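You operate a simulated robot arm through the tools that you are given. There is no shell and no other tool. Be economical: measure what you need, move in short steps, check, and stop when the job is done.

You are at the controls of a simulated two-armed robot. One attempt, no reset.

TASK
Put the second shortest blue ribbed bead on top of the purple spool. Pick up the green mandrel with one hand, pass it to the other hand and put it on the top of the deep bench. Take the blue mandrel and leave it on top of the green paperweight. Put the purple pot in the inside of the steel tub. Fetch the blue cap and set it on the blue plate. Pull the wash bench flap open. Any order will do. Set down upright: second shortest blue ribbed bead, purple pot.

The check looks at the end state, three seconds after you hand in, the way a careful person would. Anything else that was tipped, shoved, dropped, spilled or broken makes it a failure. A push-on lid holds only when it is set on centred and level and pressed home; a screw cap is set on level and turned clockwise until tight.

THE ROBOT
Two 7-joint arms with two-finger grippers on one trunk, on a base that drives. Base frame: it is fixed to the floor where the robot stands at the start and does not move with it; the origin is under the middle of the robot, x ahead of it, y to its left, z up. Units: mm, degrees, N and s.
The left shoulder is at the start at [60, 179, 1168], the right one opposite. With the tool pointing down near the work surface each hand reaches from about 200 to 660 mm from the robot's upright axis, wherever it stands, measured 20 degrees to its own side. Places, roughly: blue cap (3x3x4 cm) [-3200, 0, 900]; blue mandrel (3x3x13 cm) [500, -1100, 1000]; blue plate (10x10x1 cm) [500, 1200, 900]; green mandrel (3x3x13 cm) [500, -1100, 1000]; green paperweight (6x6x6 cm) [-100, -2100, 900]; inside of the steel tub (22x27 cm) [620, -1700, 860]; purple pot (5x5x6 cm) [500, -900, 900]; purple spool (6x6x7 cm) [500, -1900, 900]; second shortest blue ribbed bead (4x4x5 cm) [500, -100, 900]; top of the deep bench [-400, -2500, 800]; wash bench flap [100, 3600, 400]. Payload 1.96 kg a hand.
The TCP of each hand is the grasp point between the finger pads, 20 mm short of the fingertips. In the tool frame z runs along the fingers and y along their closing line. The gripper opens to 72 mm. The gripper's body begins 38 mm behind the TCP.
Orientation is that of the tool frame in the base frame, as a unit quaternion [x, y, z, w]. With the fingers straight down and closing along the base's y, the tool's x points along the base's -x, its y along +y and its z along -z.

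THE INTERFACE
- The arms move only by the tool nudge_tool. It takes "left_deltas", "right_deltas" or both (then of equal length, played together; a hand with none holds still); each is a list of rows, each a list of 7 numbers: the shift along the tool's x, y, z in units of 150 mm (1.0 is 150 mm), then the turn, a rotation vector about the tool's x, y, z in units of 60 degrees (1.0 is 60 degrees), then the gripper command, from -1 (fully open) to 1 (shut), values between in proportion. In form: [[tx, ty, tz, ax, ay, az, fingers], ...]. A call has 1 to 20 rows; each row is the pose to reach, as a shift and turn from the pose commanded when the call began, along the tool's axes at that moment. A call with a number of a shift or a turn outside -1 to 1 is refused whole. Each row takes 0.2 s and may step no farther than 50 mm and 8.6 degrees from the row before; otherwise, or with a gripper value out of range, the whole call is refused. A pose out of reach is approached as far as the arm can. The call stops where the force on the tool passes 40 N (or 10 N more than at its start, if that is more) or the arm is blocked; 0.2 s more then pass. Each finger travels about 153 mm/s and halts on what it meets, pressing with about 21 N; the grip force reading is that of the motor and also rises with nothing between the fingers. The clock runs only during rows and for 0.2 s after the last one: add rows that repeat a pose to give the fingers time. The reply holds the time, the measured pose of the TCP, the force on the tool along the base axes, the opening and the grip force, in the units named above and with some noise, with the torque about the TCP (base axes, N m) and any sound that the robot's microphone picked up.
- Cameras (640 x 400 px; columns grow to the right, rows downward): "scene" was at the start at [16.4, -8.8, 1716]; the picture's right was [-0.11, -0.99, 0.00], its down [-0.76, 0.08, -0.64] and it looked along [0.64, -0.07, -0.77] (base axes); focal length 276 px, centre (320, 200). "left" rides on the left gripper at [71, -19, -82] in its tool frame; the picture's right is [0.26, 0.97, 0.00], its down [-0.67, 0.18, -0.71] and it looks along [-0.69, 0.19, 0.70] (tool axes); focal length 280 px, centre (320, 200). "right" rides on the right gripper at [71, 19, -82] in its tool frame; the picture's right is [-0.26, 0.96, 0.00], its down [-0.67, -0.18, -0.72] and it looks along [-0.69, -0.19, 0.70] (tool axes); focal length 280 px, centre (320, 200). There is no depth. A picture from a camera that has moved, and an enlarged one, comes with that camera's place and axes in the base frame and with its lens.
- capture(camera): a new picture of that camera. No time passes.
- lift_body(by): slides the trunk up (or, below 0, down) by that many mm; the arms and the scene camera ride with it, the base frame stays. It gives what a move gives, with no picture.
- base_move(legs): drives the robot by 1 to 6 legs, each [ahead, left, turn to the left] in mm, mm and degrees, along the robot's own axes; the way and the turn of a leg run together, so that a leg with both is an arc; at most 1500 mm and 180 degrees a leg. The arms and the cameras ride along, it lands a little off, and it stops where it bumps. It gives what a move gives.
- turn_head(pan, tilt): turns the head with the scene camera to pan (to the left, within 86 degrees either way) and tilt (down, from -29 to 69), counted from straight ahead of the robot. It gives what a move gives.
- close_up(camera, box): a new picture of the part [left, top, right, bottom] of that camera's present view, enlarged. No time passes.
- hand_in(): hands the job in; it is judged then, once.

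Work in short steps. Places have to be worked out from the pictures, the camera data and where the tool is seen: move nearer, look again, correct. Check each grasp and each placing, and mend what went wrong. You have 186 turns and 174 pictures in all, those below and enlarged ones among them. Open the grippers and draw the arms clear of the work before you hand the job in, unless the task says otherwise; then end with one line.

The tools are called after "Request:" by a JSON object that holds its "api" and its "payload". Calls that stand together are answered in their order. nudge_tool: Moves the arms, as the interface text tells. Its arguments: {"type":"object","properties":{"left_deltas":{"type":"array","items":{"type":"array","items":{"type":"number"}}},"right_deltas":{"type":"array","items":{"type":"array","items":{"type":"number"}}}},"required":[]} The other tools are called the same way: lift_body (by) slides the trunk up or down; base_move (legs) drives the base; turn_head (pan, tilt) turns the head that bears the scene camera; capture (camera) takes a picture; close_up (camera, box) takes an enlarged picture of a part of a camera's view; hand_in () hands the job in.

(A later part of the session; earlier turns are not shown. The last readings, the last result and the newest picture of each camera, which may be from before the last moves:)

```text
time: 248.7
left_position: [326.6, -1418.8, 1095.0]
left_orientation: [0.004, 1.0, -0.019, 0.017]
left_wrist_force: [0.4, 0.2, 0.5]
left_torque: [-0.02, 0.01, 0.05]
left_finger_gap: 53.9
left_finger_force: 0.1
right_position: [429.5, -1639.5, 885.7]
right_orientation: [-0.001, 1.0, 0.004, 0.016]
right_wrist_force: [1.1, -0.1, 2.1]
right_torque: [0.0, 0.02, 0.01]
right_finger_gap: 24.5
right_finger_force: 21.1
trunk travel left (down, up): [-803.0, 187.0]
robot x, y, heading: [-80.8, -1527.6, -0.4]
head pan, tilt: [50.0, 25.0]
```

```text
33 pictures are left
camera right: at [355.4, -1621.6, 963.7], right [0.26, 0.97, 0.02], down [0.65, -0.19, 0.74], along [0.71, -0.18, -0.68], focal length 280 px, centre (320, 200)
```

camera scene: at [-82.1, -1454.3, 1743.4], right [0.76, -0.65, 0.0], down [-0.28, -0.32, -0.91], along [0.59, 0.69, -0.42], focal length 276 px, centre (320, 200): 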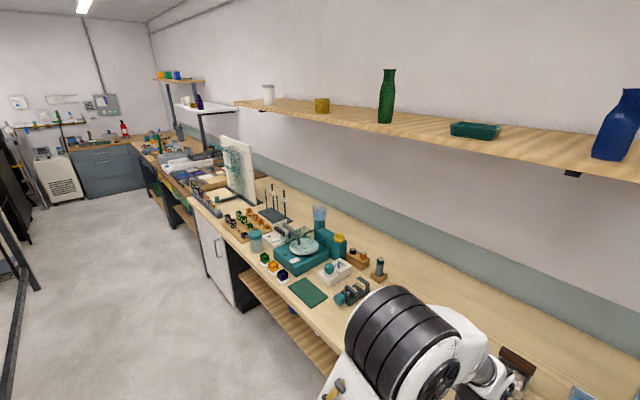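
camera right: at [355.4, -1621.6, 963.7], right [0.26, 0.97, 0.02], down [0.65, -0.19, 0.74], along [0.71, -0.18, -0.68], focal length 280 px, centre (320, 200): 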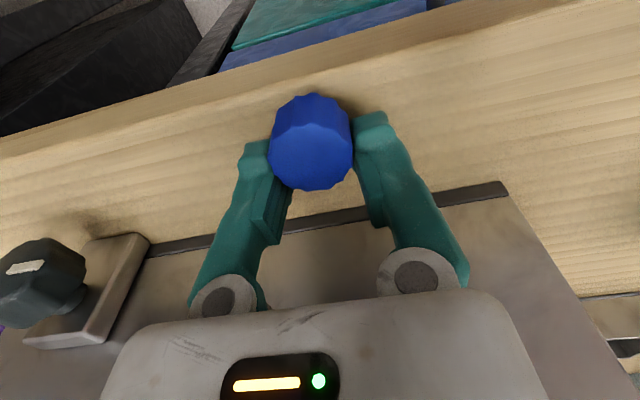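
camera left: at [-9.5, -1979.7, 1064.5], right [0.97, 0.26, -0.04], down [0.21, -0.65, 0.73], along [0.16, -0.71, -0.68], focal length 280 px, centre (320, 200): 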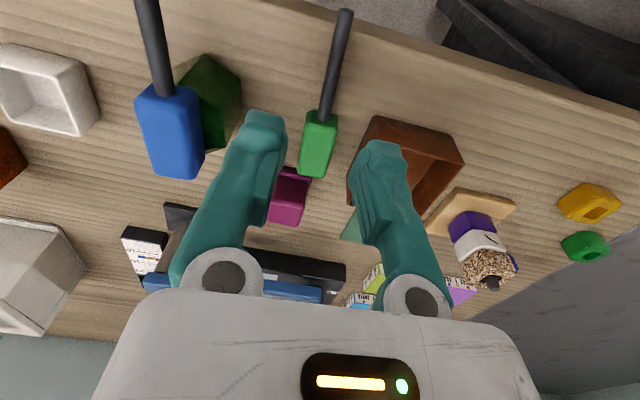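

Contact begins. I press 2 mm more, open, shift 8 mm toward the cap's centre and regrip, then lift slightly.

Request:
{"api": "nudge_tool", "payload": {"right_deltas": [[0, 0, 0.01, 0, 0, 0, 1], [0, 0, 0.02, 0, 0, 0, 1], [0, 0, 0.02, 0, 0, 0, 1]]}}

Request:
{"api": "nudge_tool", "payload": {"right_deltas": [[0, 0, 0, 0, 0, 0, 0.2], [0, 0, 0, 0, 0, 0, -0.1], [0, 0, 0, 0, 0, 0, -0.1]]}}

Request:
{"api": "capture", "payload": {"camera": "right"}}

```text
time: 249.5
left_position: [324.2, -1417.1, 1095.7]
left_orientation: [0.004, 1.0, -0.019, 0.018]
left_wrist_force: [-0.4, -0.5, 0.0]
left_torque: [-0.01, 0.0, 0.01]
left_finger_gap: 53.9
left_finger_force: 0.1
right_position: [428.7, -1640.6, 884.2]
right_orientation: [0.0, 1.0, 0.004, 0.019]
right_wrist_force: [5.9, -2.6, 34.1]
right_torque: [-0.1, 0.23, 0.06]
right_finger_gap: 24.1
right_finger_force: 20.7
trunk travel left (down, up): [-803.0, 187.0]
robot x, y, heading: [-82.9, -1526.8, -0.8]
head pan, tilt: [50.0, 25.0]
```

```text
time: 250.3
left_position: [326.5, -1417.7, 1094.8]
left_orientation: [0.003, 1.0, -0.018, 0.015]
left_wrist_force: [0.4, -0.3, -0.8]
left_torque: [0.02, 0.02, -0.05]
left_finger_gap: 54.0
left_finger_force: 0.0
right_position: [428.6, -1637.9, 881.0]
right_orientation: [-0.001, 1.0, 0.004, 0.014]
right_wrist_force: [-0.2, -0.1, -0.1]
right_torque: [0.03, -0.01, 0.02]
right_finger_gap: 39.7
right_finger_force: 0.0
trunk travel left (down, up): [-803.0, 187.0]
robot x, y, heading: [-81.2, -1520.0, -0.8]
head pan, tilt: [50.0, 25.0]
```

```text
32 pictures are left
camera right: at [355.7, -1621.5, 959.6], right [0.26, 0.97, 0.02], down [0.65, -0.19, 0.73], along [0.71, -0.18, -0.68], focal length 280 px, centre (320, 200)
```

right: 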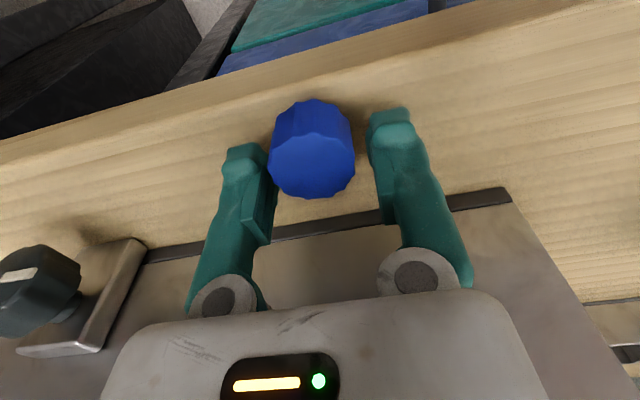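

The cap stands on the bench; its centre is ~8–9 mm closer to the robot than the TCP. I shift, lower 3 mm more and grip.

Request:
{"api": "nudge_tool", "payload": {"right_deltas": [[0.03, 0, 0, 0, 0, 0, -0.1], [0.06, 0, 0.015, 0, 0, 0, -0.1], [0.06, 0, 0.02, 0, 0, 0, 0.3], [0.06, 0, 0.02, 0, 0, 0, 1], [0.06, 0, 0.02, 0, 0, 0, 1]]}}

Request:
{"api": "nudge_tool", "payload": {"right_deltas": [[0, 0, -0.15, 0, 0, 0, 1], [0, 0, -0.4, 0, 0, 0, 1], [0.1, 0, -0.7, 0, 0, 0, 1], [0.3, 0, -1, 0, 0, 0, 1]]}}

Request:
{"api": "close_up", "payload": {"camera": "right", "box": [160, 60, 480, 260]}}

```text
time: 251.5
left_position: [326.9, -1419.2, 1093.5]
left_orientation: [0.004, 1.0, -0.019, 0.015]
left_wrist_force: [-0.8, 1.0, -0.2]
left_torque: [0.01, -0.01, 0.0]
left_finger_gap: 54.1
left_finger_force: 0.1
right_position: [420.2, -1640.9, 878.7]
right_orientation: [-0.001, 1.0, 0.005, 0.016]
right_wrist_force: [-0.1, -0.4, -0.1]
right_torque: [0.02, -0.01, 0.07]
right_finger_gap: 24.6
right_finger_force: 20.3
trunk travel left (down, up): [-803.0, 187.0]
robot x, y, heading: [-80.9, -1520.7, -0.4]
head pan, tilt: [50.0, 25.0]
```

```text
refused: row 4 steps farther than a row can; nothing moved
```

```text
2.00 times, centred on (320, 160) of right
camera zoom: at [346.3, -1621.6, 956.6], right [0.26, 0.97, 0.02], down [0.65, -0.19, 0.73], along [0.71, -0.18, -0.68], focal length 561 px, centre (320, 280)
```

zoom: 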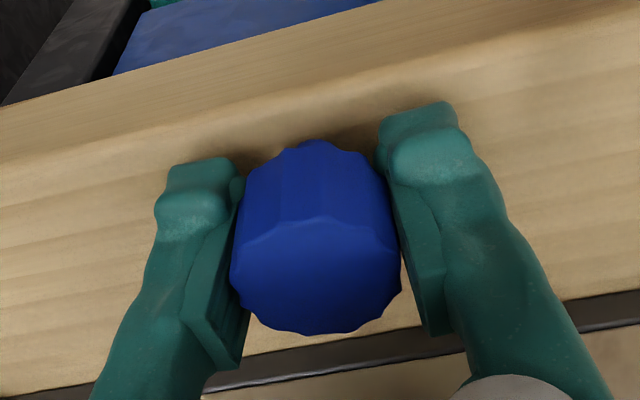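

Now gripped well centred and deeper (24.6 mm is the flute diameter). I lift and retract.

Request:
{"api": "nudge_tool", "payload": {"right_deltas": [[0, 0, -0.15, 0, 0, 0, 1], [0, 0, -0.4, 0, 0, 0, 1], [0.1, 0, -0.65, 0, 0, 0, 1], [0.25, 0, -0.9, 0, 0, 0, 1], [0.4, 0, -1, 0, 0, 0, 1], [0.5, 0, -1, 0, 0, 0, 1]]}}

Request:
{"api": "nudge_tool", "payload": {"right_deltas": [[0, 0, -0.2, 0, 0, 0, 1], [0, 0, -0.4, 0, 0, 0, 1], [0, 0, -0.6, 0, 0, 0, 1]]}}

Request:
{"api": "base_move", "payload": {"legs": [[0, 1450, 0], [0, 1100, 0]]}}

Request:
{"api": "turn_head", "payload": {"pan": 15, "tilt": 45}}

Request:
{"api": "capture", "payload": {"camera": "scene"}}

```text
time: 252.9
left_position: [325.4, -1417.1, 1095.6]
left_orientation: [0.004, 1.0, -0.018, 0.016]
left_wrist_force: [0.1, 0.8, 0.0]
left_torque: [0.0, 0.02, -0.01]
left_finger_gap: 54.2
left_finger_force: 0.0
right_position: [339.5, -1640.8, 1028.3]
right_orientation: [0.0, 1.0, 0.004, 0.015]
right_wrist_force: [-0.1, 0.1, 0.0]
right_torque: [0.02, 0.0, 0.0]
right_finger_gap: 23.9
right_finger_force: 20.9
trunk travel left (down, up): [-803.0, 187.0]
robot x, y, heading: [-80.4, -1521.5, -0.4]
head pan, tilt: [50.0, 25.0]
```

```text
time: 253.7
left_position: [326.4, -1418.1, 1096.5]
left_orientation: [0.003, 1.0, -0.018, 0.017]
left_wrist_force: [-0.2, 0.6, -0.7]
left_torque: [0.04, 0.04, 0.0]
left_finger_gap: 53.8
left_finger_force: 0.1
right_position: [337.5, -1644.8, 1117.4]
right_orientation: [-0.001, 1.0, 0.005, 0.016]
right_wrist_force: [0.3, 0.5, -0.2]
right_torque: [-0.01, 0.01, 0.03]
right_finger_gap: 23.7
right_finger_force: 21.0
trunk travel left (down, up): [-803.0, 187.0]
robot x, y, heading: [-82.4, -1519.1, -0.6]
head pan, tilt: [50.0, 25.0]
```

```text
time: 266.1
left_position: [392.2, 1128.5, 1096.0]
left_orientation: [0.014, 1.0, -0.018, 0.015]
left_wrist_force: [0.3, -0.2, -0.4]
left_torque: [0.02, -0.03, -0.04]
left_finger_gap: 54.1
left_finger_force: 0.0
right_position: [399.8, 900.8, 1116.3]
right_orientation: [0.01, 1.0, 0.004, 0.017]
right_wrist_force: [-0.4, -0.3, 0.6]
right_torque: [0.02, 0.04, 0.02]
right_finger_gap: 23.2
right_finger_force: 20.9
trunk travel left (down, up): [-803.0, 187.0]
robot x, y, heading: [-16.6, 1033.8, -1.5]
head pan, tilt: [50.0, 25.0]
```

```text
time: 267.1
left_position: [392.1, 1128.2, 1093.8]
left_orientation: [0.013, 1.0, -0.018, 0.016]
left_wrist_force: [-0.1, -0.5, 0.4]
left_torque: [-0.02, -0.03, -0.02]
left_finger_gap: 53.9
left_finger_force: 0.1
right_position: [400.2, 900.8, 1117.2]
right_orientation: [0.011, 1.0, 0.005, 0.016]
right_wrist_force: [0.2, 0.0, -0.1]
right_torque: [-0.03, 0.01, 0.02]
right_finger_gap: 23.3
right_finger_force: 21.0
trunk travel left (down, up): [-803.0, 187.0]
robot x, y, heading: [-18.4, 1031.5, -2.1]
head pan, tilt: [15.0, 45.0]
```

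```text
30 pictures are left
camera scene: at [1.1, 1051.1, 1712.9], right [0.23, -0.97, 0.0], down [-0.69, -0.16, -0.71], along [0.69, 0.16, -0.71], focal length 276 px, centre (320, 200)
```

scene: 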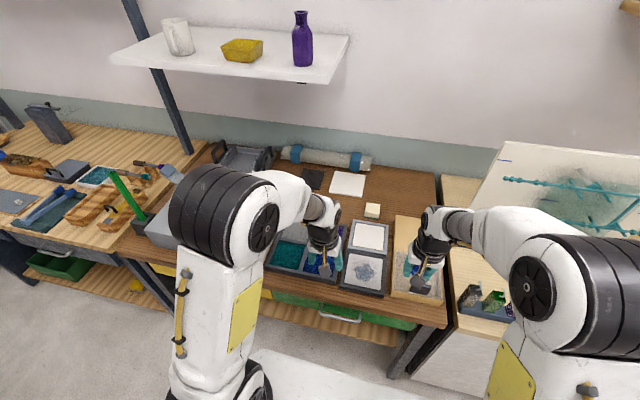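

The plate should be under the left hand; I move that hand left out of view and zoom.

Request:
{"api": "nudge_tool", "payload": {"left_deltas": [[0.1, 0.2, -0.1, 0, 0, 0, -0.5], [0.2, 0.4, -0.2, 0, 0, 0, -0.5], [0.3, 0.6, -0.3, 0, 0, 0, -0.5], [0.4, 0.8, -0.4, 0, 0, 0, -0.5], [0.5, 1, -0.5, 0, 0, 0, -0.5]]}}

Request:
{"api": "close_up", "payload": {"camera": "scene", "box": [240, 190, 460, 327]}}

```text
time: 268.4
left_position: [315.9, 1286.0, 1162.8]
left_orientation: [0.015, 1.0, -0.02, 0.016]
left_wrist_force: [0.1, 0.5, 0.3]
left_torque: [0.0, 0.02, 0.0]
left_finger_gap: 53.9
left_finger_force: 0.0
right_position: [398.6, 901.1, 1117.1]
right_orientation: [0.01, 1.0, 0.003, 0.016]
right_wrist_force: [-0.3, 0.5, -0.4]
right_torque: [-0.02, -0.02, -0.01]
right_finger_gap: 23.2
right_finger_force: 21.0
trunk travel left (down, up): [-803.0, 187.0]
robot x, y, heading: [-16.9, 1031.9, -1.9]
head pan, tilt: [15.0, 45.0]
```

```text
2.91 times, centred on (350, 258) of scene
camera zoom: at [-0.2, 1052.1, 1712.8], right [0.23, -0.97, 0.0], down [-0.69, -0.16, -0.71], along [0.69, 0.16, -0.71], focal length 804 px, centre (233, 30)
```

zoom: 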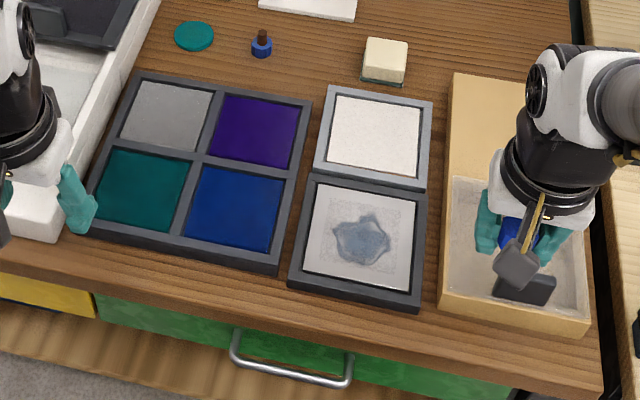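

The blue plate is the front-right tile of the 2×2 frame, centre ≈(526,1171). I drive 200 mm left to bring it before the right hand and fix the heading.

Request:
{"api": "base_move", "payload": {"legs": [[15, 205, 1.9]]}}

Request:
{"api": "nudge_tool", "payload": {"right_deltas": [[-0.15, 0.08, 0.1, 0, 0, 0, 1], [-0.3, 0.16, 0.25, 0, 0, 0, 1], [-0.45, 0.25, 0.4, 0, 0, 0, 1], [-0.6, 0.35, 0.55, 0, 0, 0, 1], [-0.7, 0.45, 0.7, 0, 0, 0, 1], [-0.7, 0.45, 0.7, 0, 0, 0, 1]]}}

Request:
{"api": "capture", "payload": {"camera": "right"}}

Request:
{"api": "capture", "payload": {"camera": "scene"}}

```text
time: 270.0
left_position: [327.0, 1503.4, 1163.2]
left_orientation: [-0.002, 1.0, -0.019, 0.016]
left_wrist_force: [0.2, -0.4, -0.2]
left_torque: [-0.02, 0.01, 0.0]
left_finger_gap: 54.1
left_finger_force: 0.0
right_position: [421.5, 1121.9, 1115.9]
right_orientation: [-0.007, 1.0, 0.005, 0.015]
right_wrist_force: [-0.5, 0.1, 0.2]
right_torque: [0.02, -0.02, 0.0]
right_finger_gap: 23.1
right_finger_force: 21.0
trunk travel left (down, up): [-803.0, 187.0]
robot x, y, heading: [0.6, 1239.8, 0.0]
head pan, tilt: [15.0, 45.0]
```

```text
time: 271.4
left_position: [326.2, 1505.6, 1163.2]
left_orientation: [-0.002, 1.0, -0.019, 0.016]
left_wrist_force: [-0.5, 0.2, -0.7]
left_torque: [0.0, -0.01, -0.01]
left_finger_gap: 53.9
left_finger_force: 0.1
right_position: [531.2, 1192.4, 1016.1]
right_orientation: [-0.006, 1.0, 0.004, 0.016]
right_wrist_force: [0.0, 0.0, -0.1]
right_torque: [-0.01, 0.0, 0.01]
right_finger_gap: 23.1
right_finger_force: 20.4
trunk travel left (down, up): [-803.0, 187.0]
robot x, y, heading: [3.8, 1236.6, -0.1]
head pan, tilt: [15.0, 45.0]
```

```text
28 pictures are left
camera right: at [457.3, 1210.1, 1093.5], right [0.25, 0.97, 0.02], down [0.65, -0.18, 0.73], along [0.71, -0.17, -0.68], focal length 280 px, centre (320, 200)
```

right: 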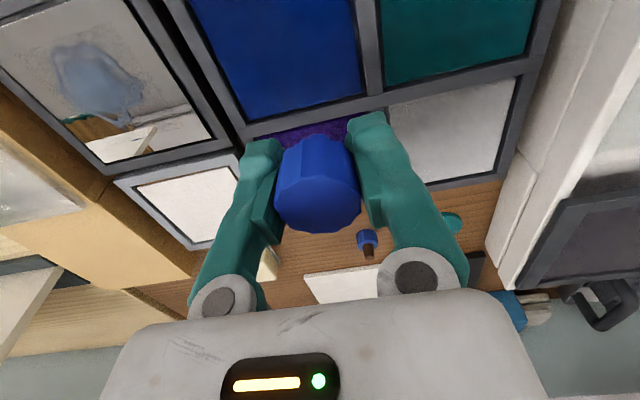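

```text
27 pictures are left
camera scene: at [18.0, 1259.9, 1712.8], right [0.26, -0.97, 0.0], down [-0.68, -0.18, -0.71], along [0.68, 0.18, -0.71], focal length 276 px, centre (320, 200)
```

scene: 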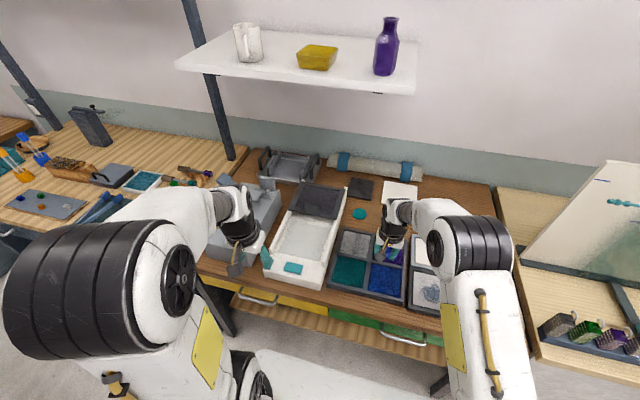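

Plate centre ≈(527,1168) (far edge at x≈579, y 1111–1222). I correct -5/-24 mm and descend.

Request:
{"api": "nudge_tool", "payload": {"right_deltas": [[0.03, -0.15, 0.1, 0, 0, 0, 1], [0.03, -0.16, 0.3, 0, 0, 0, 1], [0.03, -0.16, 0.5, 0, 0, 0, 1], [0.03, -0.16, 0.68, 0, 0, 0, 1], [0.03, -0.16, 0.68, 0, 0, 0, 1]]}}

Request:
{"api": "capture", "payload": {"camera": "right"}}

```text
time: 272.6
left_position: [326.4, 1504.6, 1162.3]
left_orientation: [-0.001, 1.0, -0.018, 0.016]
left_wrist_force: [0.0, 0.5, -1.1]
left_torque: [-0.03, -0.01, 0.01]
left_finger_gap: 53.7
left_finger_force: 0.1
right_position: [529.4, 1169.8, 913.4]
right_orientation: [-0.007, 1.0, 0.003, 0.016]
right_wrist_force: [-0.9, 0.3, 0.5]
right_torque: [-0.01, -0.01, -0.02]
right_finger_gap: 23.0
right_finger_force: 21.2
trunk travel left (down, up): [-803.0, 187.0]
robot x, y, heading: [-1.0, 1238.9, -0.0]
head pan, tilt: [15.0, 45.0]
```

```text
26 pictures are left
camera right: at [456.0, 1187.7, 991.6], right [0.25, 0.97, 0.02], down [0.65, -0.18, 0.73], along [0.71, -0.17, -0.68], focal length 280 px, centre (320, 200)
```

right: 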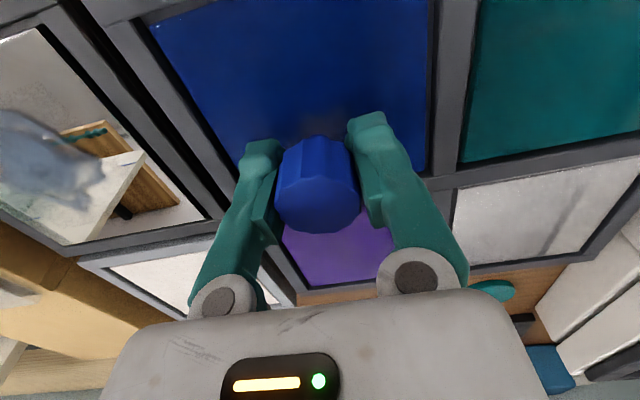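

Centred on the plate. I lower slowly to contact.

Request:
{"api": "nudge_tool", "payload": {"right_deltas": [[0, 0, 0.03, 0, 0, 0, 1], [0, 0, 0.06, 0, 0, 0, 1], [0, 0, 0.09, 0, 0, 0, 1], [0, 0, 0.11, 0, 0, 0, 1], [0, 0, 0.13, 0, 0, 0, 1], [0, 0, 0.15, 0, 0, 0, 1], [0, 0, 0.17, 0, 0, 0, 1]]}}

```text
time: 274.0
left_position: [324.4, 1504.7, 1164.3]
left_orientation: [-0.002, 1.0, -0.02, 0.017]
left_wrist_force: [-0.2, -0.1, 1.2]
left_torque: [-0.01, 0.01, 0.02]
left_finger_gap: 54.1
left_finger_force: 0.0
right_position: [530.0, 1170.0, 894.9]
right_orientation: [-0.006, 1.0, 0.006, 0.021]
right_wrist_force: [-7.1, -0.3, 24.1]
right_torque: [-0.2, 0.25, -0.02]
right_finger_gap: 22.8
right_finger_force: 20.6
trunk travel left (down, up): [-803.0, 187.0]
robot x, y, heading: [-2.5, 1241.4, -0.1]
head pan, tilt: [15.0, 45.0]
stopped in row 7 (right hand): the force on the tool passed its limit at 46 N (the readings are from after the stop); the commanded pose is now the measured one
```

Contact made. I ease off 1 mm, open, and rise.

Request:
{"api": "nudge_tool", "payload": {"right_deltas": [[0, 0, -0.008, 0, 0, 0, 1], [0, 0, -0.008, 0, 0, 0, 0.2], [0, 0, -0.008, 0, 0, 0, -0.3], [0, 0, -0.008, 0, 0, 0, -0.3], [0, 0, -0.15, 0, 0, 0, -0.3], [0, 0, -0.4, 0, 0, 0, -0.3], [0, 0, -0.7, 0, 0, 0, -0.3]]}}

Request:
{"api": "capture", "payload": {"camera": "right"}}

```text
time: 275.6
left_position: [325.8, 1504.1, 1162.0]
left_orientation: [-0.001, 1.0, -0.018, 0.016]
left_wrist_force: [-0.2, -0.7, -0.1]
left_torque: [-0.01, 0.02, -0.01]
left_finger_gap: 53.9
left_finger_force: 0.1
right_position: [525.3, 1168.0, 997.4]
right_orientation: [-0.007, 1.0, 0.004, 0.019]
right_wrist_force: [1.5, 0.1, 0.9]
right_torque: [0.0, -0.03, 0.08]
right_finger_gap: 46.5
right_finger_force: 0.1
trunk travel left (down, up): [-803.0, 187.0]
robot x, y, heading: [6.1, 1238.9, -0.1]
head pan, tilt: [15.0, 45.0]
```

```text
25 pictures are left
camera right: at [451.5, 1184.0, 1075.9], right [0.25, 0.97, 0.02], down [0.65, -0.18, 0.74], along [0.72, -0.17, -0.67], focal length 280 px, centre (320, 200)
```

right: 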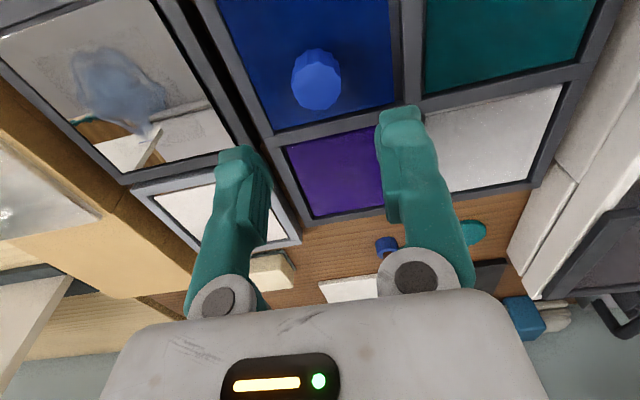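

The cap stands on the blue plate. I retract and drive toward the wash bench.

Request:
{"api": "nudge_tool", "payload": {"right_deltas": [[0.2, 0, -0.2, 0, 0, 0, -0.3], [0.4, 0, -0.4, 0, 0, 0, -0.3], [0.6, 0, -0.6, 0, 0, 0, -0.3], [0.8, 0, -0.75, 0, 0, 0, -0.3], [1, 0, -0.85, 0, 0, 0, -0.3]]}}

Request:
{"api": "base_move", "payload": {"legs": [[-250, 0, 0], [0, 900, 0]]}}

Request:
{"api": "turn_head", "payload": {"pan": 80, "tilt": 30}}

Request:
{"api": "capture", "payload": {"camera": "scene"}}

```text
time: 276.8
left_position: [324.9, 1504.6, 1162.7]
left_orientation: [-0.002, 1.0, -0.018, 0.016]
left_wrist_force: [0.1, -0.2, -0.9]
left_torque: [0.0, 0.0, 0.03]
left_finger_gap: 54.2
left_finger_force: 0.1
right_position: [370.9, 1164.7, 1119.0]
right_orientation: [-0.006, 1.0, 0.004, 0.02]
right_wrist_force: [0.0, -0.6, -0.3]
right_torque: [0.02, 0.01, 0.01]
right_finger_gap: 46.8
right_finger_force: 0.0
trunk travel left (down, up): [-803.0, 187.0]
robot x, y, heading: [-2.2, 1237.6, 0.1]
head pan, tilt: [15.0, 45.0]
```

```text
time: 283.1
left_position: [83.4, 2410.1, 1162.1]
left_orientation: [0.007, 1.0, -0.018, 0.016]
left_wrist_force: [0.3, -0.3, -0.8]
left_torque: [0.0, -0.02, -0.02]
left_finger_gap: 54.0
left_finger_force: 0.0
right_position: [123.3, 2068.6, 1118.8]
right_orientation: [0.002, 1.0, 0.004, 0.02]
right_wrist_force: [0.3, -0.3, 0.6]
right_torque: [-0.02, 0.03, 0.02]
right_finger_gap: 46.8
right_finger_force: 0.0
trunk travel left (down, up): [-803.0, 187.0]
robot x, y, heading: [-246.7, 2147.6, -1.1]
head pan, tilt: [15.0, 45.0]
```

```text
time: 284.4
left_position: [83.9, 2410.6, 1162.3]
left_orientation: [0.008, 1.0, -0.018, 0.016]
left_wrist_force: [0.6, -0.5, 0.3]
left_torque: [-0.01, 0.01, 0.0]
left_finger_gap: 54.0
left_finger_force: 0.1
right_position: [124.0, 2069.1, 1119.0]
right_orientation: [0.002, 1.0, 0.004, 0.019]
right_wrist_force: [0.1, -0.5, 0.1]
right_torque: [0.0, -0.01, 0.0]
right_finger_gap: 46.6
right_finger_force: 0.1
trunk travel left (down, up): [-803.0, 187.0]
robot x, y, heading: [-249.3, 2150.2, -1.0]
head pan, tilt: [80.0, 30.0]
```

```text
24 pictures are left
camera scene: at [-290.0, 2240.3, 1735.4], right [0.98, -0.19, 0.0], down [-0.1, -0.49, -0.87], along [0.17, 0.85, -0.5], focal length 276 px, centre (320, 200)
```

scene: 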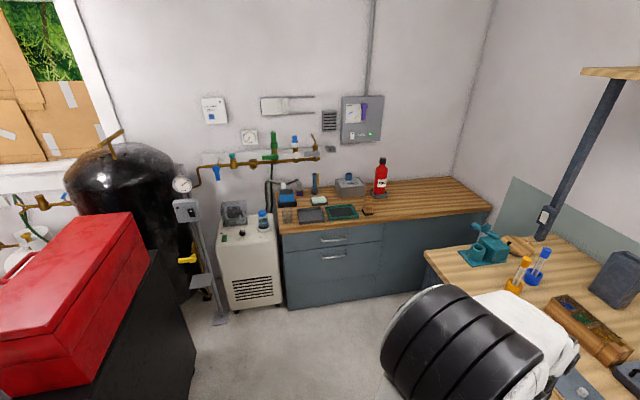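

I enlarge the cabinet to see the flap and its handle.

Request:
{"api": "close_up", "payload": {"camera": "scene", "box": [260, 190, 500, 340]}}

```text
2.67 times, centred on (380, 265) of scene
camera zoom: at [-290.0, 2240.3, 1735.4], right [0.98, -0.19, 0.0], down [-0.1, -0.49, -0.87], along [0.17, 0.85, -0.5], focal length 737 px, centre (160, 27)
```

zoom: 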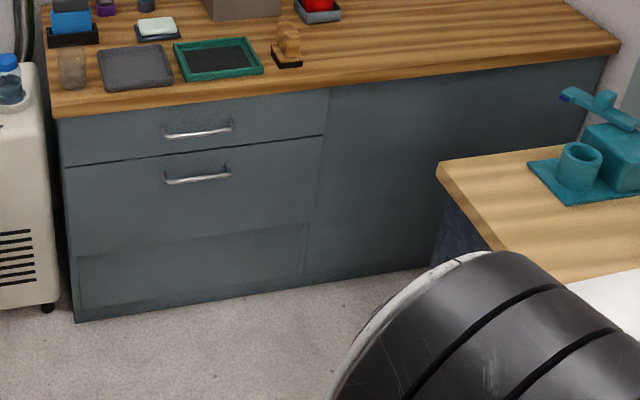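

The flap (z≈260–560) has a horizontal bar handle near its top at ≈(76,3585,503), hinged at the bottom. I turn to face it, drive closer, and begin tilting the right hand forward.

Request:
{"api": "base_move", "payload": {"legs": [[0, 0, 91], [480, -190, 0]]}}

Request:
{"api": "nudge_tool", "payload": {"right_deltas": [[0, 0, 0, 0, -0.14, 0, -0.3], [0, 0, 0, 0, -0.28, 0, -0.3], [0, 0, 0, 0, -0.42, 0, -0.3], [0, 0, 0, 0, -0.56, 0, -0.3], [0, 0, 0, 0, -0.7, 0, -0.3], [0, 0, 0, 0, -0.84, 0, -0.3], [0, 0, 0, 0, -0.98, 0, -0.3]]}}

Request:
{"api": "lift_body", "payload": {"by": -300}}

```text
time: 291.3
left_position: [-321.8, 2953.7, 1161.7]
left_orientation: [0.709, -0.705, 0.001, -0.025]
left_wrist_force: [0.0, 0.5, -0.4]
left_torque: [0.01, 0.01, 0.0]
left_finger_gap: 54.0
left_finger_force: 0.2
right_position: [18.1, 3000.5, 1119.1]
right_orientation: [0.712, -0.701, -0.017, -0.011]
right_wrist_force: [-0.3, -0.2, 0.1]
right_torque: [0.01, -0.01, -0.01]
right_finger_gap: 46.8
right_finger_force: 0.0
trunk travel left (down, up): [-803.0, 187.0]
robot x, y, heading: [-58.8, 2629.4, 89.9]
head pan, tilt: [80.0, 30.0]
```

```text
time: 292.9
left_position: [-322.4, 2954.3, 1161.5]
left_orientation: [0.709, -0.705, 0.002, -0.024]
left_wrist_force: [0.1, 0.5, 0.2]
left_torque: [0.01, -0.04, 0.01]
left_finger_gap: 54.3
left_finger_force: 0.2
right_position: [-11.4, 3044.2, 1109.0]
right_orientation: [0.611, -0.607, -0.364, -0.354]
right_wrist_force: [0.3, -0.8, -0.1]
right_torque: [-0.01, 0.01, 0.02]
right_finger_gap: 46.5
right_finger_force: 0.1
right hand out of reach, approached as far as the arm can: row 4, 5, 6, 7
trunk travel left (down, up): [-803.0, 187.0]
robot x, y, heading: [-54.9, 2628.7, 89.9]
head pan, tilt: [80.0, 30.0]
```

```text
time: 295.9
left_position: [-323.3, 2954.2, 862.5]
left_orientation: [0.708, -0.706, 0.002, -0.024]
left_wrist_force: [-0.7, 0.5, -0.3]
left_torque: [-0.01, 0.0, 0.01]
left_finger_gap: 53.9
left_finger_force: 0.1
right_position: [-10.4, 3043.7, 808.8]
right_orientation: [0.613, -0.606, -0.365, -0.353]
right_wrist_force: [0.1, -1.1, 0.3]
right_torque: [0.03, 0.03, -0.03]
right_finger_gap: 47.0
right_finger_force: 0.0
trunk travel left (down, up): [-503.0, 487.0]
robot x, y, heading: [-56.5, 2628.0, 90.0]
head pan, tilt: [80.0, 30.0]
```

I move the hand to a comfortable spot (forward, right, down) and finish the last 30° of tilt.

Request:
{"api": "nudge_tool", "payload": {"right_deltas": [[0.12, -0.08, 0.14, 0, 0, 0, -0.3], [0.24, -0.16, 0.28, 0, 0, 0, -0.3], [0.36, -0.24, 0.42, 0, -0.12, 0, -0.3], [0.48, -0.32, 0.56, 0, -0.24, 0, -0.3], [0.54, -0.36, 0.68, 0, -0.36, 0, -0.3], [0.54, -0.36, 0.68, 0, -0.49, 0, -0.3], [0.54, -0.36, 0.68, 0, -0.49, 0, -0.3]]}}

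Request:
{"api": "nudge_tool", "payload": {"right_deltas": [[0, 0, 0, 0, 0, 0.14, -0.3], [0, 0, 0, 0, 0, 0.28, -0.3], [0, 0, 0, 0, 0, 0.42, -0.3], [0, 0, 0, 0, 0, 0.56, -0.3], [0, 0, 0, 0, 0, 0.7, -0.3], [0, 0, 0, 0, 0, 0.84, -0.3], [0, 0, 0, 0, 0, 0.98, -0.3]]}}

```text
time: 297.5
left_position: [-319.8, 2953.7, 863.4]
left_orientation: [0.709, -0.705, 0.001, -0.024]
left_wrist_force: [0.8, -0.9, 0.2]
left_torque: [0.03, 0.01, 0.03]
left_finger_gap: 54.2
left_finger_force: 0.1
right_position: [-164.9, 3167.6, 723.5]
right_orientation: [-0.5, 0.508, 0.474, 0.517]
right_wrist_force: [-1.2, -0.2, 0.5]
right_torque: [0.0, 0.01, 0.01]
right_finger_gap: 47.0
right_finger_force: 0.0
right hand out of reach, approached as far as the arm can: row 2, 3, 4, 5, 6, 7
trunk travel left (down, up): [-503.0, 487.0]
robot x, y, heading: [-61.3, 2628.5, 90.3]
head pan, tilt: [80.0, 30.0]
```

```text
time: 298.3
left_position: [-322.3, 2953.1, 862.0]
left_orientation: [0.708, -0.706, 0.002, -0.025]
left_wrist_force: [-0.8, 0.2, 0.3]
left_torque: [0.03, -0.01, -0.02]
left_finger_gap: 54.0
left_finger_force: 0.0
right_position: [-111.9, 3227.9, 798.6]
right_orientation: [-0.235, 0.694, 0.558, 0.389]
right_wrist_force: [-0.7, 0.0, -1.1]
right_torque: [-0.03, 0.0, -0.04]
right_finger_gap: 47.0
right_finger_force: 0.1
right hand out of reach, approached as far as the arm can: row 1, 2
trunk travel left (down, up): [-503.0, 487.0]
robot x, y, heading: [-57.6, 2628.1, 89.9]
head pan, tilt: [80.0, 30.0]
stopped in row 4 (right hand): the arm was blocked; the commanded pose is now the measured one
```

The arm wandered at its reach limit. I retarget: hand pointing forward-down 45° with the fingers closing in the vertical plane, brought back nearer the body in one smooth move.

Request:
{"api": "nudge_tool", "payload": {"right_deltas": [[-0.017, -0.116, -0.07, 0.063, 0.068, 0.092, -0.3], [-0.034, -0.232, -0.14, 0.125, 0.135, 0.184, -0.3], [-0.051, -0.349, -0.21, 0.188, 0.203, 0.276, -0.3], [-0.068, -0.465, -0.28, 0.251, 0.27, 0.367, -0.3], [-0.086, -0.581, -0.35, 0.314, 0.338, 0.459, -0.3], [-0.103, -0.697, -0.42, 0.376, 0.406, 0.551, -0.3], [-0.12, -0.814, -0.49, 0.439, 0.473, 0.643, -0.3], [-0.137, -0.93, -0.56, 0.502, 0.541, 0.735, -0.3]]}}

Request:
{"api": "turn_head", "payload": {"pan": 0, "tilt": 40}}

Request:
{"api": "capture", "payload": {"camera": "scene"}}

```text
time: 299.2
left_position: [-330.4, 2951.0, 861.6]
left_orientation: [0.718, -0.695, 0.002, -0.024]
left_wrist_force: [-0.2, 0.6, -0.1]
left_torque: [-0.01, -0.03, 0.01]
left_finger_gap: 54.0
left_finger_force: 0.0
right_position: [-28.8, 3206.9, 751.6]
right_orientation: [-0.186, 0.78, 0.503, 0.322]
right_wrist_force: [-0.1, 0.6, 0.0]
right_torque: [-0.02, 0.0, -0.03]
right_finger_gap: 46.9
right_finger_force: 0.1
trunk travel left (down, up): [-503.0, 487.0]
robot x, y, heading: [-56.0, 2627.2, 90.0]
head pan, tilt: [80.0, 30.0]
stopped in row 4 (right hand): the arm was blocked; the commanded pose is now the measured one
```

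```text
time: 300.7
left_position: [-326.0, 2953.1, 862.6]
left_orientation: [0.714, -0.699, 0.001, -0.023]
left_wrist_force: [0.7, -0.5, -0.5]
left_torque: [0.02, 0.01, 0.02]
left_finger_gap: 53.9
left_finger_force: 0.1
right_position: [-18.0, 3206.3, 753.8]
right_orientation: [-0.178, 0.781, 0.499, 0.33]
right_wrist_force: [-0.1, -0.4, -0.8]
right_torque: [0.01, 0.02, -0.02]
right_finger_gap: 46.8
right_finger_force: 0.0
trunk travel left (down, up): [-503.0, 487.0]
robot x, y, heading: [-56.2, 2626.2, 90.1]
head pan, tilt: [0.0, 40.0]
```

```text
22 pictures are left
camera scene: at [-57.0, 2652.7, 1420.1], right [1.0, 0.0, 0.0], down [0.0, -0.64, -0.77], along [0.0, 0.77, -0.64], focal length 276 px, centre (320, 200)
```

scene: 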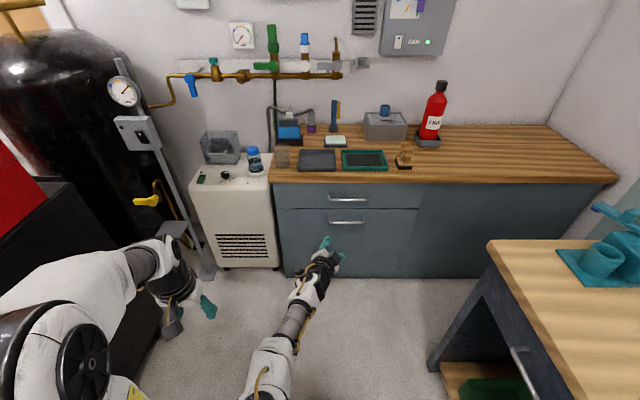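

The right elbow has swung inward against the left arm. I bring the right hand back out to its own side and use the left hand instead.

Request:
{"api": "nudge_tool", "payload": {"right_deltas": [[-0.115, -0.07, -0.1, 0.022, 0.108, -0.078, -0.3], [-0.23, -0.14, -0.2, 0.044, 0.216, -0.157, -0.3], [-0.345, -0.21, -0.31, 0.066, 0.324, -0.235, -0.3], [-0.46, -0.285, -0.41, 0.088, 0.431, -0.314, -0.3], [-0.57, -0.36, -0.51, 0.11, 0.539, -0.392, -0.3], [-0.685, -0.43, -0.62, 0.132, 0.647, -0.471, -0.3], [-0.8, -0.5, -0.72, 0.154, 0.755, -0.549, -0.3]]}}

Request:
{"api": "capture", "payload": {"camera": "scene"}}

```text
time: 301.2
left_position: [-335.0, 2949.0, 861.5]
left_orientation: [0.725, -0.688, 0.002, -0.025]
left_wrist_force: [0.0, 0.3, -0.2]
left_torque: [0.0, -0.01, -0.02]
left_finger_gap: 54.0
left_finger_force: 0.0
right_position: [5.6, 3194.5, 739.5]
right_orientation: [-0.346, 0.749, 0.435, 0.361]
right_wrist_force: [-0.1, 1.1, -0.3]
right_torque: [0.04, -0.02, -0.01]
right_finger_gap: 46.8
right_finger_force: 0.1
trunk travel left (down, up): [-503.0, 487.0]
robot x, y, heading: [-59.3, 2627.7, 90.1]
head pan, tilt: [0.0, 40.0]
stopped in row 2 (right hand): the arm was blocked; the commanded pose is now the measured one
```

```text
21 pictures are left
camera scene: at [-58.0, 2653.2, 1420.0], right [1.0, 0.0, 0.0], down [0.0, -0.64, -0.77], along [0.0, 0.77, -0.64], focal length 276 px, centre (320, 200)
```

scene: 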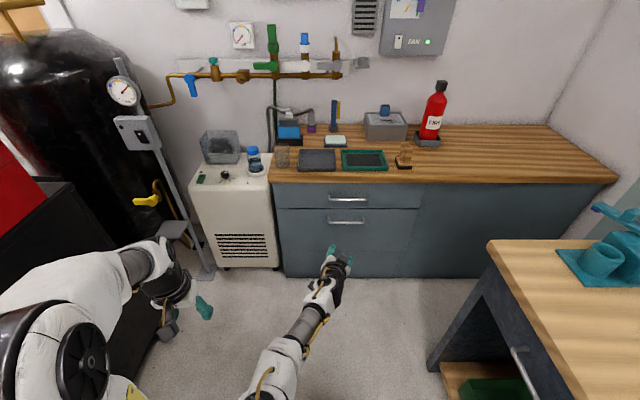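

I move the left arm up and outward to free the right elbow.

Request:
{"api": "nudge_tool", "payload": {"left_deltas": [[0, 0.12, -0.15, 0, 0, 0, -0.5], [0, 0.24, -0.3, 0, 0, 0, -0.5], [0, 0.36, -0.45, 0, 0, 0, -0.5], [0, 0.48, -0.6, 0, 0, 0, -0.5], [0, 0.6, -0.75, 0, 0, 0, -0.5]]}}

Request:
{"api": "nudge_tool", "payload": {"right_deltas": [[-0.1, -0.1, -0.1, 0.0, 0.1, -0.05, -0.3], [-0.2, -0.2, -0.2, 0.0, 0.2, -0.1, -0.3], [-0.3, -0.3, -0.3, 0.0, 0.3, -0.15, -0.3], [-0.4, -0.4, -0.4, 0.0, 0.4, -0.2, -0.3], [-0.5, -0.5, -0.5, 0.0, 0.5, -0.25, -0.3]]}}

Request:
{"api": "capture", "payload": {"camera": "scene"}}

```text
time: 302.1
left_position: [-449.4, 2897.8, 893.0]
left_orientation: [0.803, -0.595, -0.004, -0.027]
left_wrist_force: [0.1, 0.2, 0.2]
left_torque: [0.01, 0.03, -0.02]
left_finger_gap: 54.2
left_finger_force: 0.0
left hand out of reach, approached as far as the arm can: row 2, 3, 4
right_position: [-0.3, 3200.0, 747.5]
right_orientation: [-0.347, 0.743, 0.444, 0.362]
right_wrist_force: [0.3, -0.3, 0.5]
right_torque: [-0.05, 0.0, 0.0]
right_finger_gap: 46.9
right_finger_force: 0.1
trunk travel left (down, up): [-503.0, 487.0]
robot x, y, heading: [-56.1, 2625.7, 90.1]
head pan, tilt: [0.0, 40.0]
stopped in row 4 (left hand): the arm was blocked; the commanded pose is now the measured one
```

```text
time: 302.6
left_position: [-452.4, 2895.0, 894.2]
left_orientation: [0.81, -0.586, -0.005, -0.025]
left_wrist_force: [0.1, 1.1, 0.0]
left_torque: [0.0, -0.02, 0.0]
left_finger_gap: 54.0
left_finger_force: 0.1
right_position: [35.0, 3178.0, 721.2]
right_orientation: [-0.489, 0.692, 0.356, 0.395]
right_wrist_force: [0.4, 0.2, -0.1]
right_torque: [0.0, -0.01, -0.02]
right_finger_gap: 46.7
right_finger_force: 0.1
trunk travel left (down, up): [-503.0, 487.0]
robot x, y, heading: [-58.6, 2628.1, 89.7]
head pan, tilt: [0.0, 40.0]
stopped in row 2 (right hand): the arm was blocked; the commanded pose is now the measured one
```

```text
20 pictures are left
camera scene: at [-57.0, 2653.0, 1420.0], right [1.0, 0.0, 0.0], down [0.0, -0.64, -0.77], along [0.0, 0.77, -0.64], focal length 276 px, centre (320, 200)
```

scene: 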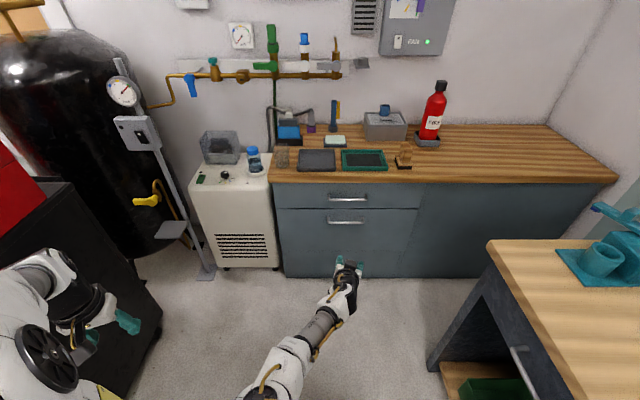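

I look down at the shoulders to see what blocks the arms.

Request:
{"api": "turn_head", "payload": {"pan": 0, "tilt": 69}}

Request:
{"api": "capture", "payload": {"camera": "scene"}}

```text
time: 303.6
left_position: [-450.8, 2897.3, 896.3]
left_orientation: [0.808, -0.589, -0.004, -0.026]
left_wrist_force: [0.3, -0.3, -0.3]
left_torque: [-0.03, -0.01, 0.01]
left_finger_gap: 53.8
left_finger_force: 0.1
right_position: [41.7, 3174.8, 720.4]
right_orientation: [-0.485, 0.694, 0.352, 0.398]
right_wrist_force: [0.9, 0.0, 0.3]
right_torque: [-0.01, 0.0, -0.04]
right_finger_gap: 47.1
right_finger_force: 0.0
trunk travel left (down, up): [-503.0, 487.0]
robot x, y, heading: [-56.6, 2626.6, 89.8]
head pan, tilt: [0.0, 68.8]
```

```text
19 pictures are left
camera scene: at [-56.9, 2623.8, 1384.0], right [1.0, 0.0, 0.0], down [0.0, -0.93, -0.36], along [0.0, 0.36, -0.93], focal length 276 px, centre (320, 200)
```

scene: 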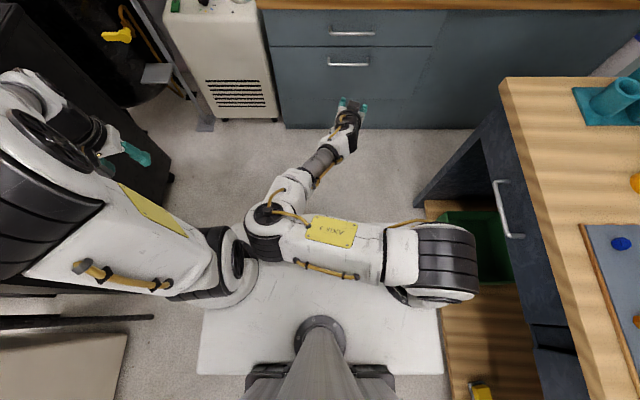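

The right elbow is folded inward against the left shoulder. I swing it out by moving the right hand to the right.

Request:
{"api": "nudge_tool", "payload": {"right_deltas": [[-0.04, -0.16, 0.035, 0, 0, 0, -0.3], [-0.07, -0.32, 0.07, 0, 0, 0, -0.3], [-0.105, -0.48, 0.105, 0, 0, 0, -0.3], [-0.14, -0.64, 0.14, 0, 0, 0, -0.3], [-0.175, -0.8, 0.175, 0, 0, 0, -0.3], [-0.21, -0.95, 0.21, 0, 0, 0, -0.3]]}}

Request:
{"api": "capture", "payload": {"camera": "scene"}}

```text
time: 305.0
left_position: [-450.9, 2896.8, 895.2]
left_orientation: [0.808, -0.589, -0.004, -0.026]
left_wrist_force: [0.9, -0.2, 0.2]
left_torque: [-0.01, -0.07, 0.01]
left_finger_gap: 54.0
left_finger_force: 0.0
right_position: [186.6, 3175.9, 717.3]
right_orientation: [-0.489, 0.692, 0.354, 0.396]
right_wrist_force: [0.3, 0.0, -0.7]
right_torque: [-0.02, 0.04, -0.02]
right_finger_gap: 46.9
right_finger_force: 0.1
trunk travel left (down, up): [-503.0, 487.0]
robot x, y, heading: [-56.4, 2627.3, 90.2]
head pan, tilt: [0.0, 68.8]
```

```text
18 pictures are left
camera scene: at [-56.2, 2623.9, 1384.0], right [1.0, 0.0, 0.0], down [0.0, -0.93, -0.36], along [0.0, 0.36, -0.93], focal length 276 px, centre (320, 200)
```

scene: 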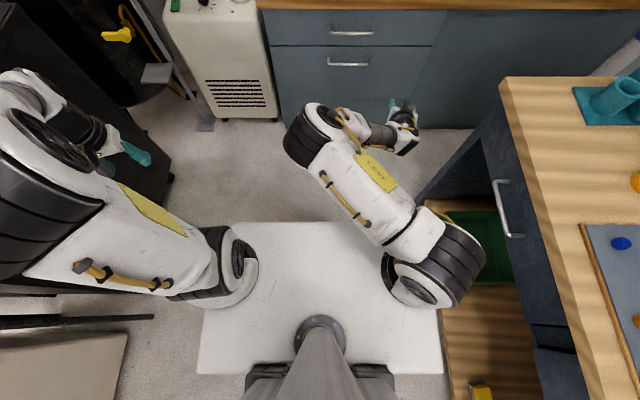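

Freed. Now I roll the right hand about its finger axis (-59° first) so the fingers will close vertically on the bar.

Request:
{"api": "nudge_tool", "payload": {"right_deltas": [[0, 0, -0.05, 0, 0, -0.14, -0.3], [0, 0, -0.1, 0, 0, -0.28, -0.3], [0, 0, -0.15, 0, 0, -0.42, -0.3], [0, 0, -0.2, 0, 0, -0.56, -0.3], [0, 0, -0.25, 0, 0, -0.7, -0.3], [0, 0, -0.3, 0, 0, -0.84, -0.3], [0, 0, -0.3, 0, 0, -0.98, -0.3]]}}

```text
time: 306.6
left_position: [-452.0, 2895.5, 894.2]
left_orientation: [0.808, -0.589, -0.004, -0.025]
left_wrist_force: [0.4, 0.4, -0.1]
left_torque: [-0.01, -0.02, -0.02]
left_finger_gap: 53.9
left_finger_force: 0.1
right_position: [178.0, 3136.2, 738.4]
right_orientation: [0.766, -0.362, -0.113, -0.519]
right_wrist_force: [-0.2, 0.5, -0.1]
right_torque: [-0.02, 0.0, 0.0]
right_finger_gap: 47.1
right_finger_force: 0.1
trunk travel left (down, up): [-503.0, 487.0]
robot x, y, heading: [-59.3, 2627.7, 89.9]
head pan, tilt: [0.0, 68.8]
```

Rolling works this way. I complete the orientation (pointing forward, 20° down, fingers closing vertically) and shift to x≈80.

Request:
{"api": "nudge_tool", "payload": {"right_deltas": [[-0.077, 0.073, -0.022, 0.005, -0.037, -0.118, -0.3], [-0.155, 0.147, -0.044, 0.009, -0.075, -0.236, -0.3], [-0.232, 0.22, -0.066, 0.014, -0.112, -0.353, -0.3], [-0.31, 0.293, -0.089, 0.019, -0.15, -0.471, -0.3], [-0.387, 0.367, -0.111, 0.023, -0.187, -0.589, -0.3], [-0.465, 0.44, -0.133, 0.028, -0.225, -0.707, -0.3]]}}

Request:
{"api": "lift_body", "payload": {"by": -220}}

Request:
{"api": "base_move", "payload": {"legs": [[250, 0, 0]]}}

Request:
{"api": "capture", "payload": {"camera": "right"}}

Request:
{"api": "turn_head", "payload": {"pan": -5, "tilt": 50}}

Request:
{"api": "capture", "payload": {"camera": "scene"}}

```text
time: 308.0
left_position: [-451.9, 2896.8, 894.2]
left_orientation: [0.807, -0.589, -0.004, -0.025]
left_wrist_force: [0.5, 0.9, -0.2]
left_torque: [0.01, -0.03, -0.04]
left_finger_gap: 53.9
left_finger_force: 0.0
right_position: [79.2, 3137.8, 738.7]
right_orientation: [0.819, -0.001, 0.0, -0.573]
right_wrist_force: [0.9, -0.6, -0.2]
right_torque: [-0.01, 0.0, -0.02]
right_finger_gap: 46.9
right_finger_force: 0.1
trunk travel left (down, up): [-503.0, 487.0]
robot x, y, heading: [-55.1, 2626.1, 90.0]
head pan, tilt: [0.0, 68.8]
```

```text
time: 310.3
left_position: [-450.2, 2898.3, 674.6]
left_orientation: [0.807, -0.59, -0.004, -0.026]
left_wrist_force: [0.5, 0.4, -0.1]
left_torque: [-0.01, 0.0, -0.01]
left_finger_gap: 54.0
left_finger_force: 0.1
right_position: [79.8, 3137.7, 517.9]
right_orientation: [0.819, -0.001, -0.001, -0.573]
right_wrist_force: [0.8, 0.3, 0.1]
right_torque: [-0.01, 0.01, 0.03]
right_finger_gap: 47.0
right_finger_force: 0.1
trunk travel left (down, up): [-283.0, 707.0]
robot x, y, heading: [-54.7, 2630.9, 90.4]
head pan, tilt: [0.0, 68.8]
```

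```text
time: 312.1
left_position: [-450.4, 3146.8, 674.3]
left_orientation: [0.807, -0.589, -0.004, -0.025]
left_wrist_force: [0.7, 0.3, -0.3]
left_torque: [-0.03, 0.0, 0.0]
left_finger_gap: 54.0
left_finger_force: 0.0
right_position: [78.5, 3388.4, 518.2]
right_orientation: [0.819, -0.001, -0.001, -0.573]
right_wrist_force: [0.0, -0.3, 0.0]
right_torque: [-0.03, -0.05, 0.02]
right_finger_gap: 46.8
right_finger_force: 0.1
trunk travel left (down, up): [-283.0, 707.0]
robot x, y, heading: [-59.2, 2880.5, 90.2]
head pan, tilt: [0.0, 68.8]
```

```text
17 pictures are left
camera right: at [150.4, 3304.1, 526.4], right [-0.27, -0.33, -0.91], down [-0.67, -0.61, 0.42], along [-0.69, 0.72, -0.06], focal length 280 px, centre (320, 200)
```

right: 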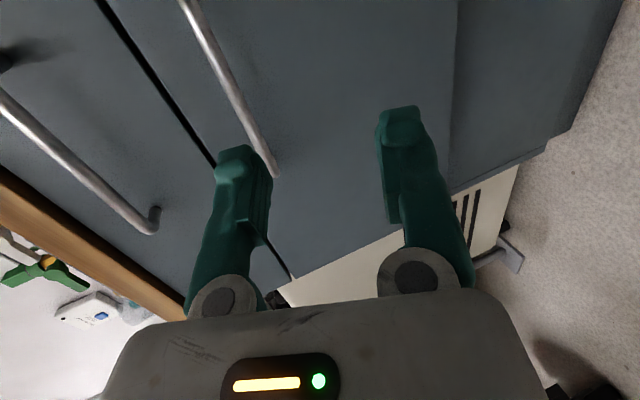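

```text
time: 312.9
left_position: [-451.1, 3146.3, 673.8]
left_orientation: [0.807, -0.59, -0.004, -0.025]
left_wrist_force: [-0.2, 0.5, -0.1]
left_torque: [0.02, -0.01, 0.02]
left_finger_gap: 54.4
left_finger_force: 0.1
right_position: [79.3, 3387.8, 517.1]
right_orientation: [0.82, -0.001, -0.001, -0.573]
right_wrist_force: [0.1, 0.0, 0.2]
right_torque: [-0.02, 0.01, -0.01]
right_finger_gap: 46.8
right_finger_force: 0.2
trunk travel left (down, up): [-283.0, 707.0]
robot x, y, heading: [-58.7, 2880.2, 89.9]
head pan, tilt: [-5.0, 50.0]
```

```text
16 pictures are left
camera scene: at [-50.2, 2894.8, 1185.9], right [1.0, -0.09, 0.0], down [-0.07, -0.76, -0.64], along [0.06, 0.64, -0.77], focal length 276 px, centre (320, 200)
```

scene: 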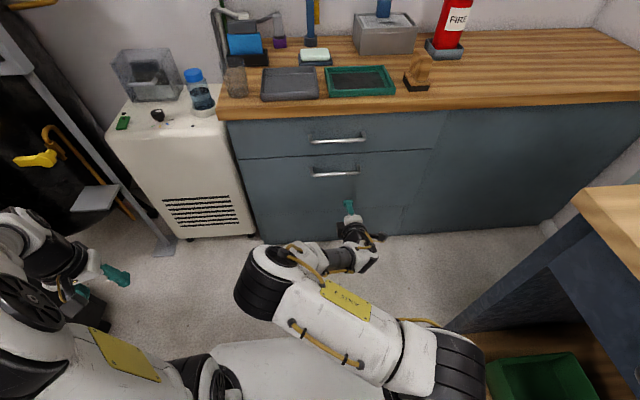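

Triangulated: flap bar at y≈3535, z≈541, x≈-13…150. I open fully, raise the hand 24 mm and drive the base 110 mm forward.

Request:
{"api": "nudge_tool", "payload": {"right_deltas": [[0, -0.08, -0.03, 0, 0, 0, -1], [0, -0.15, -0.055, 0, 0, 0, -1], [0, -0.15, -0.055, 0, 0, 0, -1]]}}

Request:
{"api": "base_move", "payload": {"legs": [[105, 0, 0]]}}

Request:
{"api": "capture", "payload": {"camera": "right"}}

```text
time: 313.8
left_position: [-449.5, 3147.6, 674.1]
left_orientation: [0.808, -0.589, -0.005, -0.025]
left_wrist_force: [0.7, 0.0, -0.4]
left_torque: [-0.03, -0.02, 0.0]
left_finger_gap: 54.1
left_finger_force: 0.0
right_position: [79.3, 3388.8, 541.9]
right_orientation: [0.82, -0.002, -0.001, -0.573]
right_wrist_force: [-0.5, -0.6, -0.1]
right_torque: [-0.02, -0.01, -0.03]
right_finger_gap: 72.0
right_finger_force: 0.1
trunk travel left (down, up): [-283.0, 707.0]
robot x, y, heading: [-57.9, 2879.0, 90.1]
head pan, tilt: [-5.0, 50.0]
```

```text
time: 314.9
left_position: [-451.2, 3249.5, 674.8]
left_orientation: [0.808, -0.589, -0.004, -0.025]
left_wrist_force: [0.6, 0.7, 0.2]
left_torque: [0.01, -0.03, 0.01]
left_finger_gap: 53.7
left_finger_force: 0.0
right_position: [80.0, 3491.3, 542.0]
right_orientation: [0.82, -0.002, -0.001, -0.572]
right_wrist_force: [-0.6, 0.1, -0.8]
right_torque: [-0.02, -0.01, -0.01]
right_finger_gap: 72.1
right_finger_force: 0.1
trunk travel left (down, up): [-283.0, 707.0]
robot x, y, heading: [-57.8, 2981.1, 90.1]
head pan, tilt: [-5.0, 50.0]
```

```text
15 pictures are left
camera right: at [151.0, 3407.3, 550.2], right [-0.27, -0.33, -0.91], down [-0.67, -0.61, 0.42], along [-0.69, 0.72, -0.06], focal length 280 px, centre (320, 200)
```

right: 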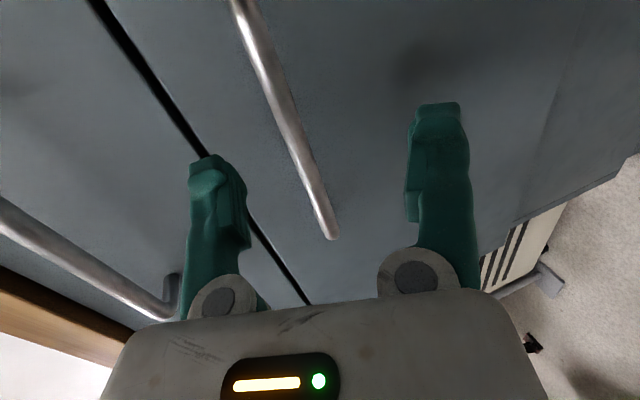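

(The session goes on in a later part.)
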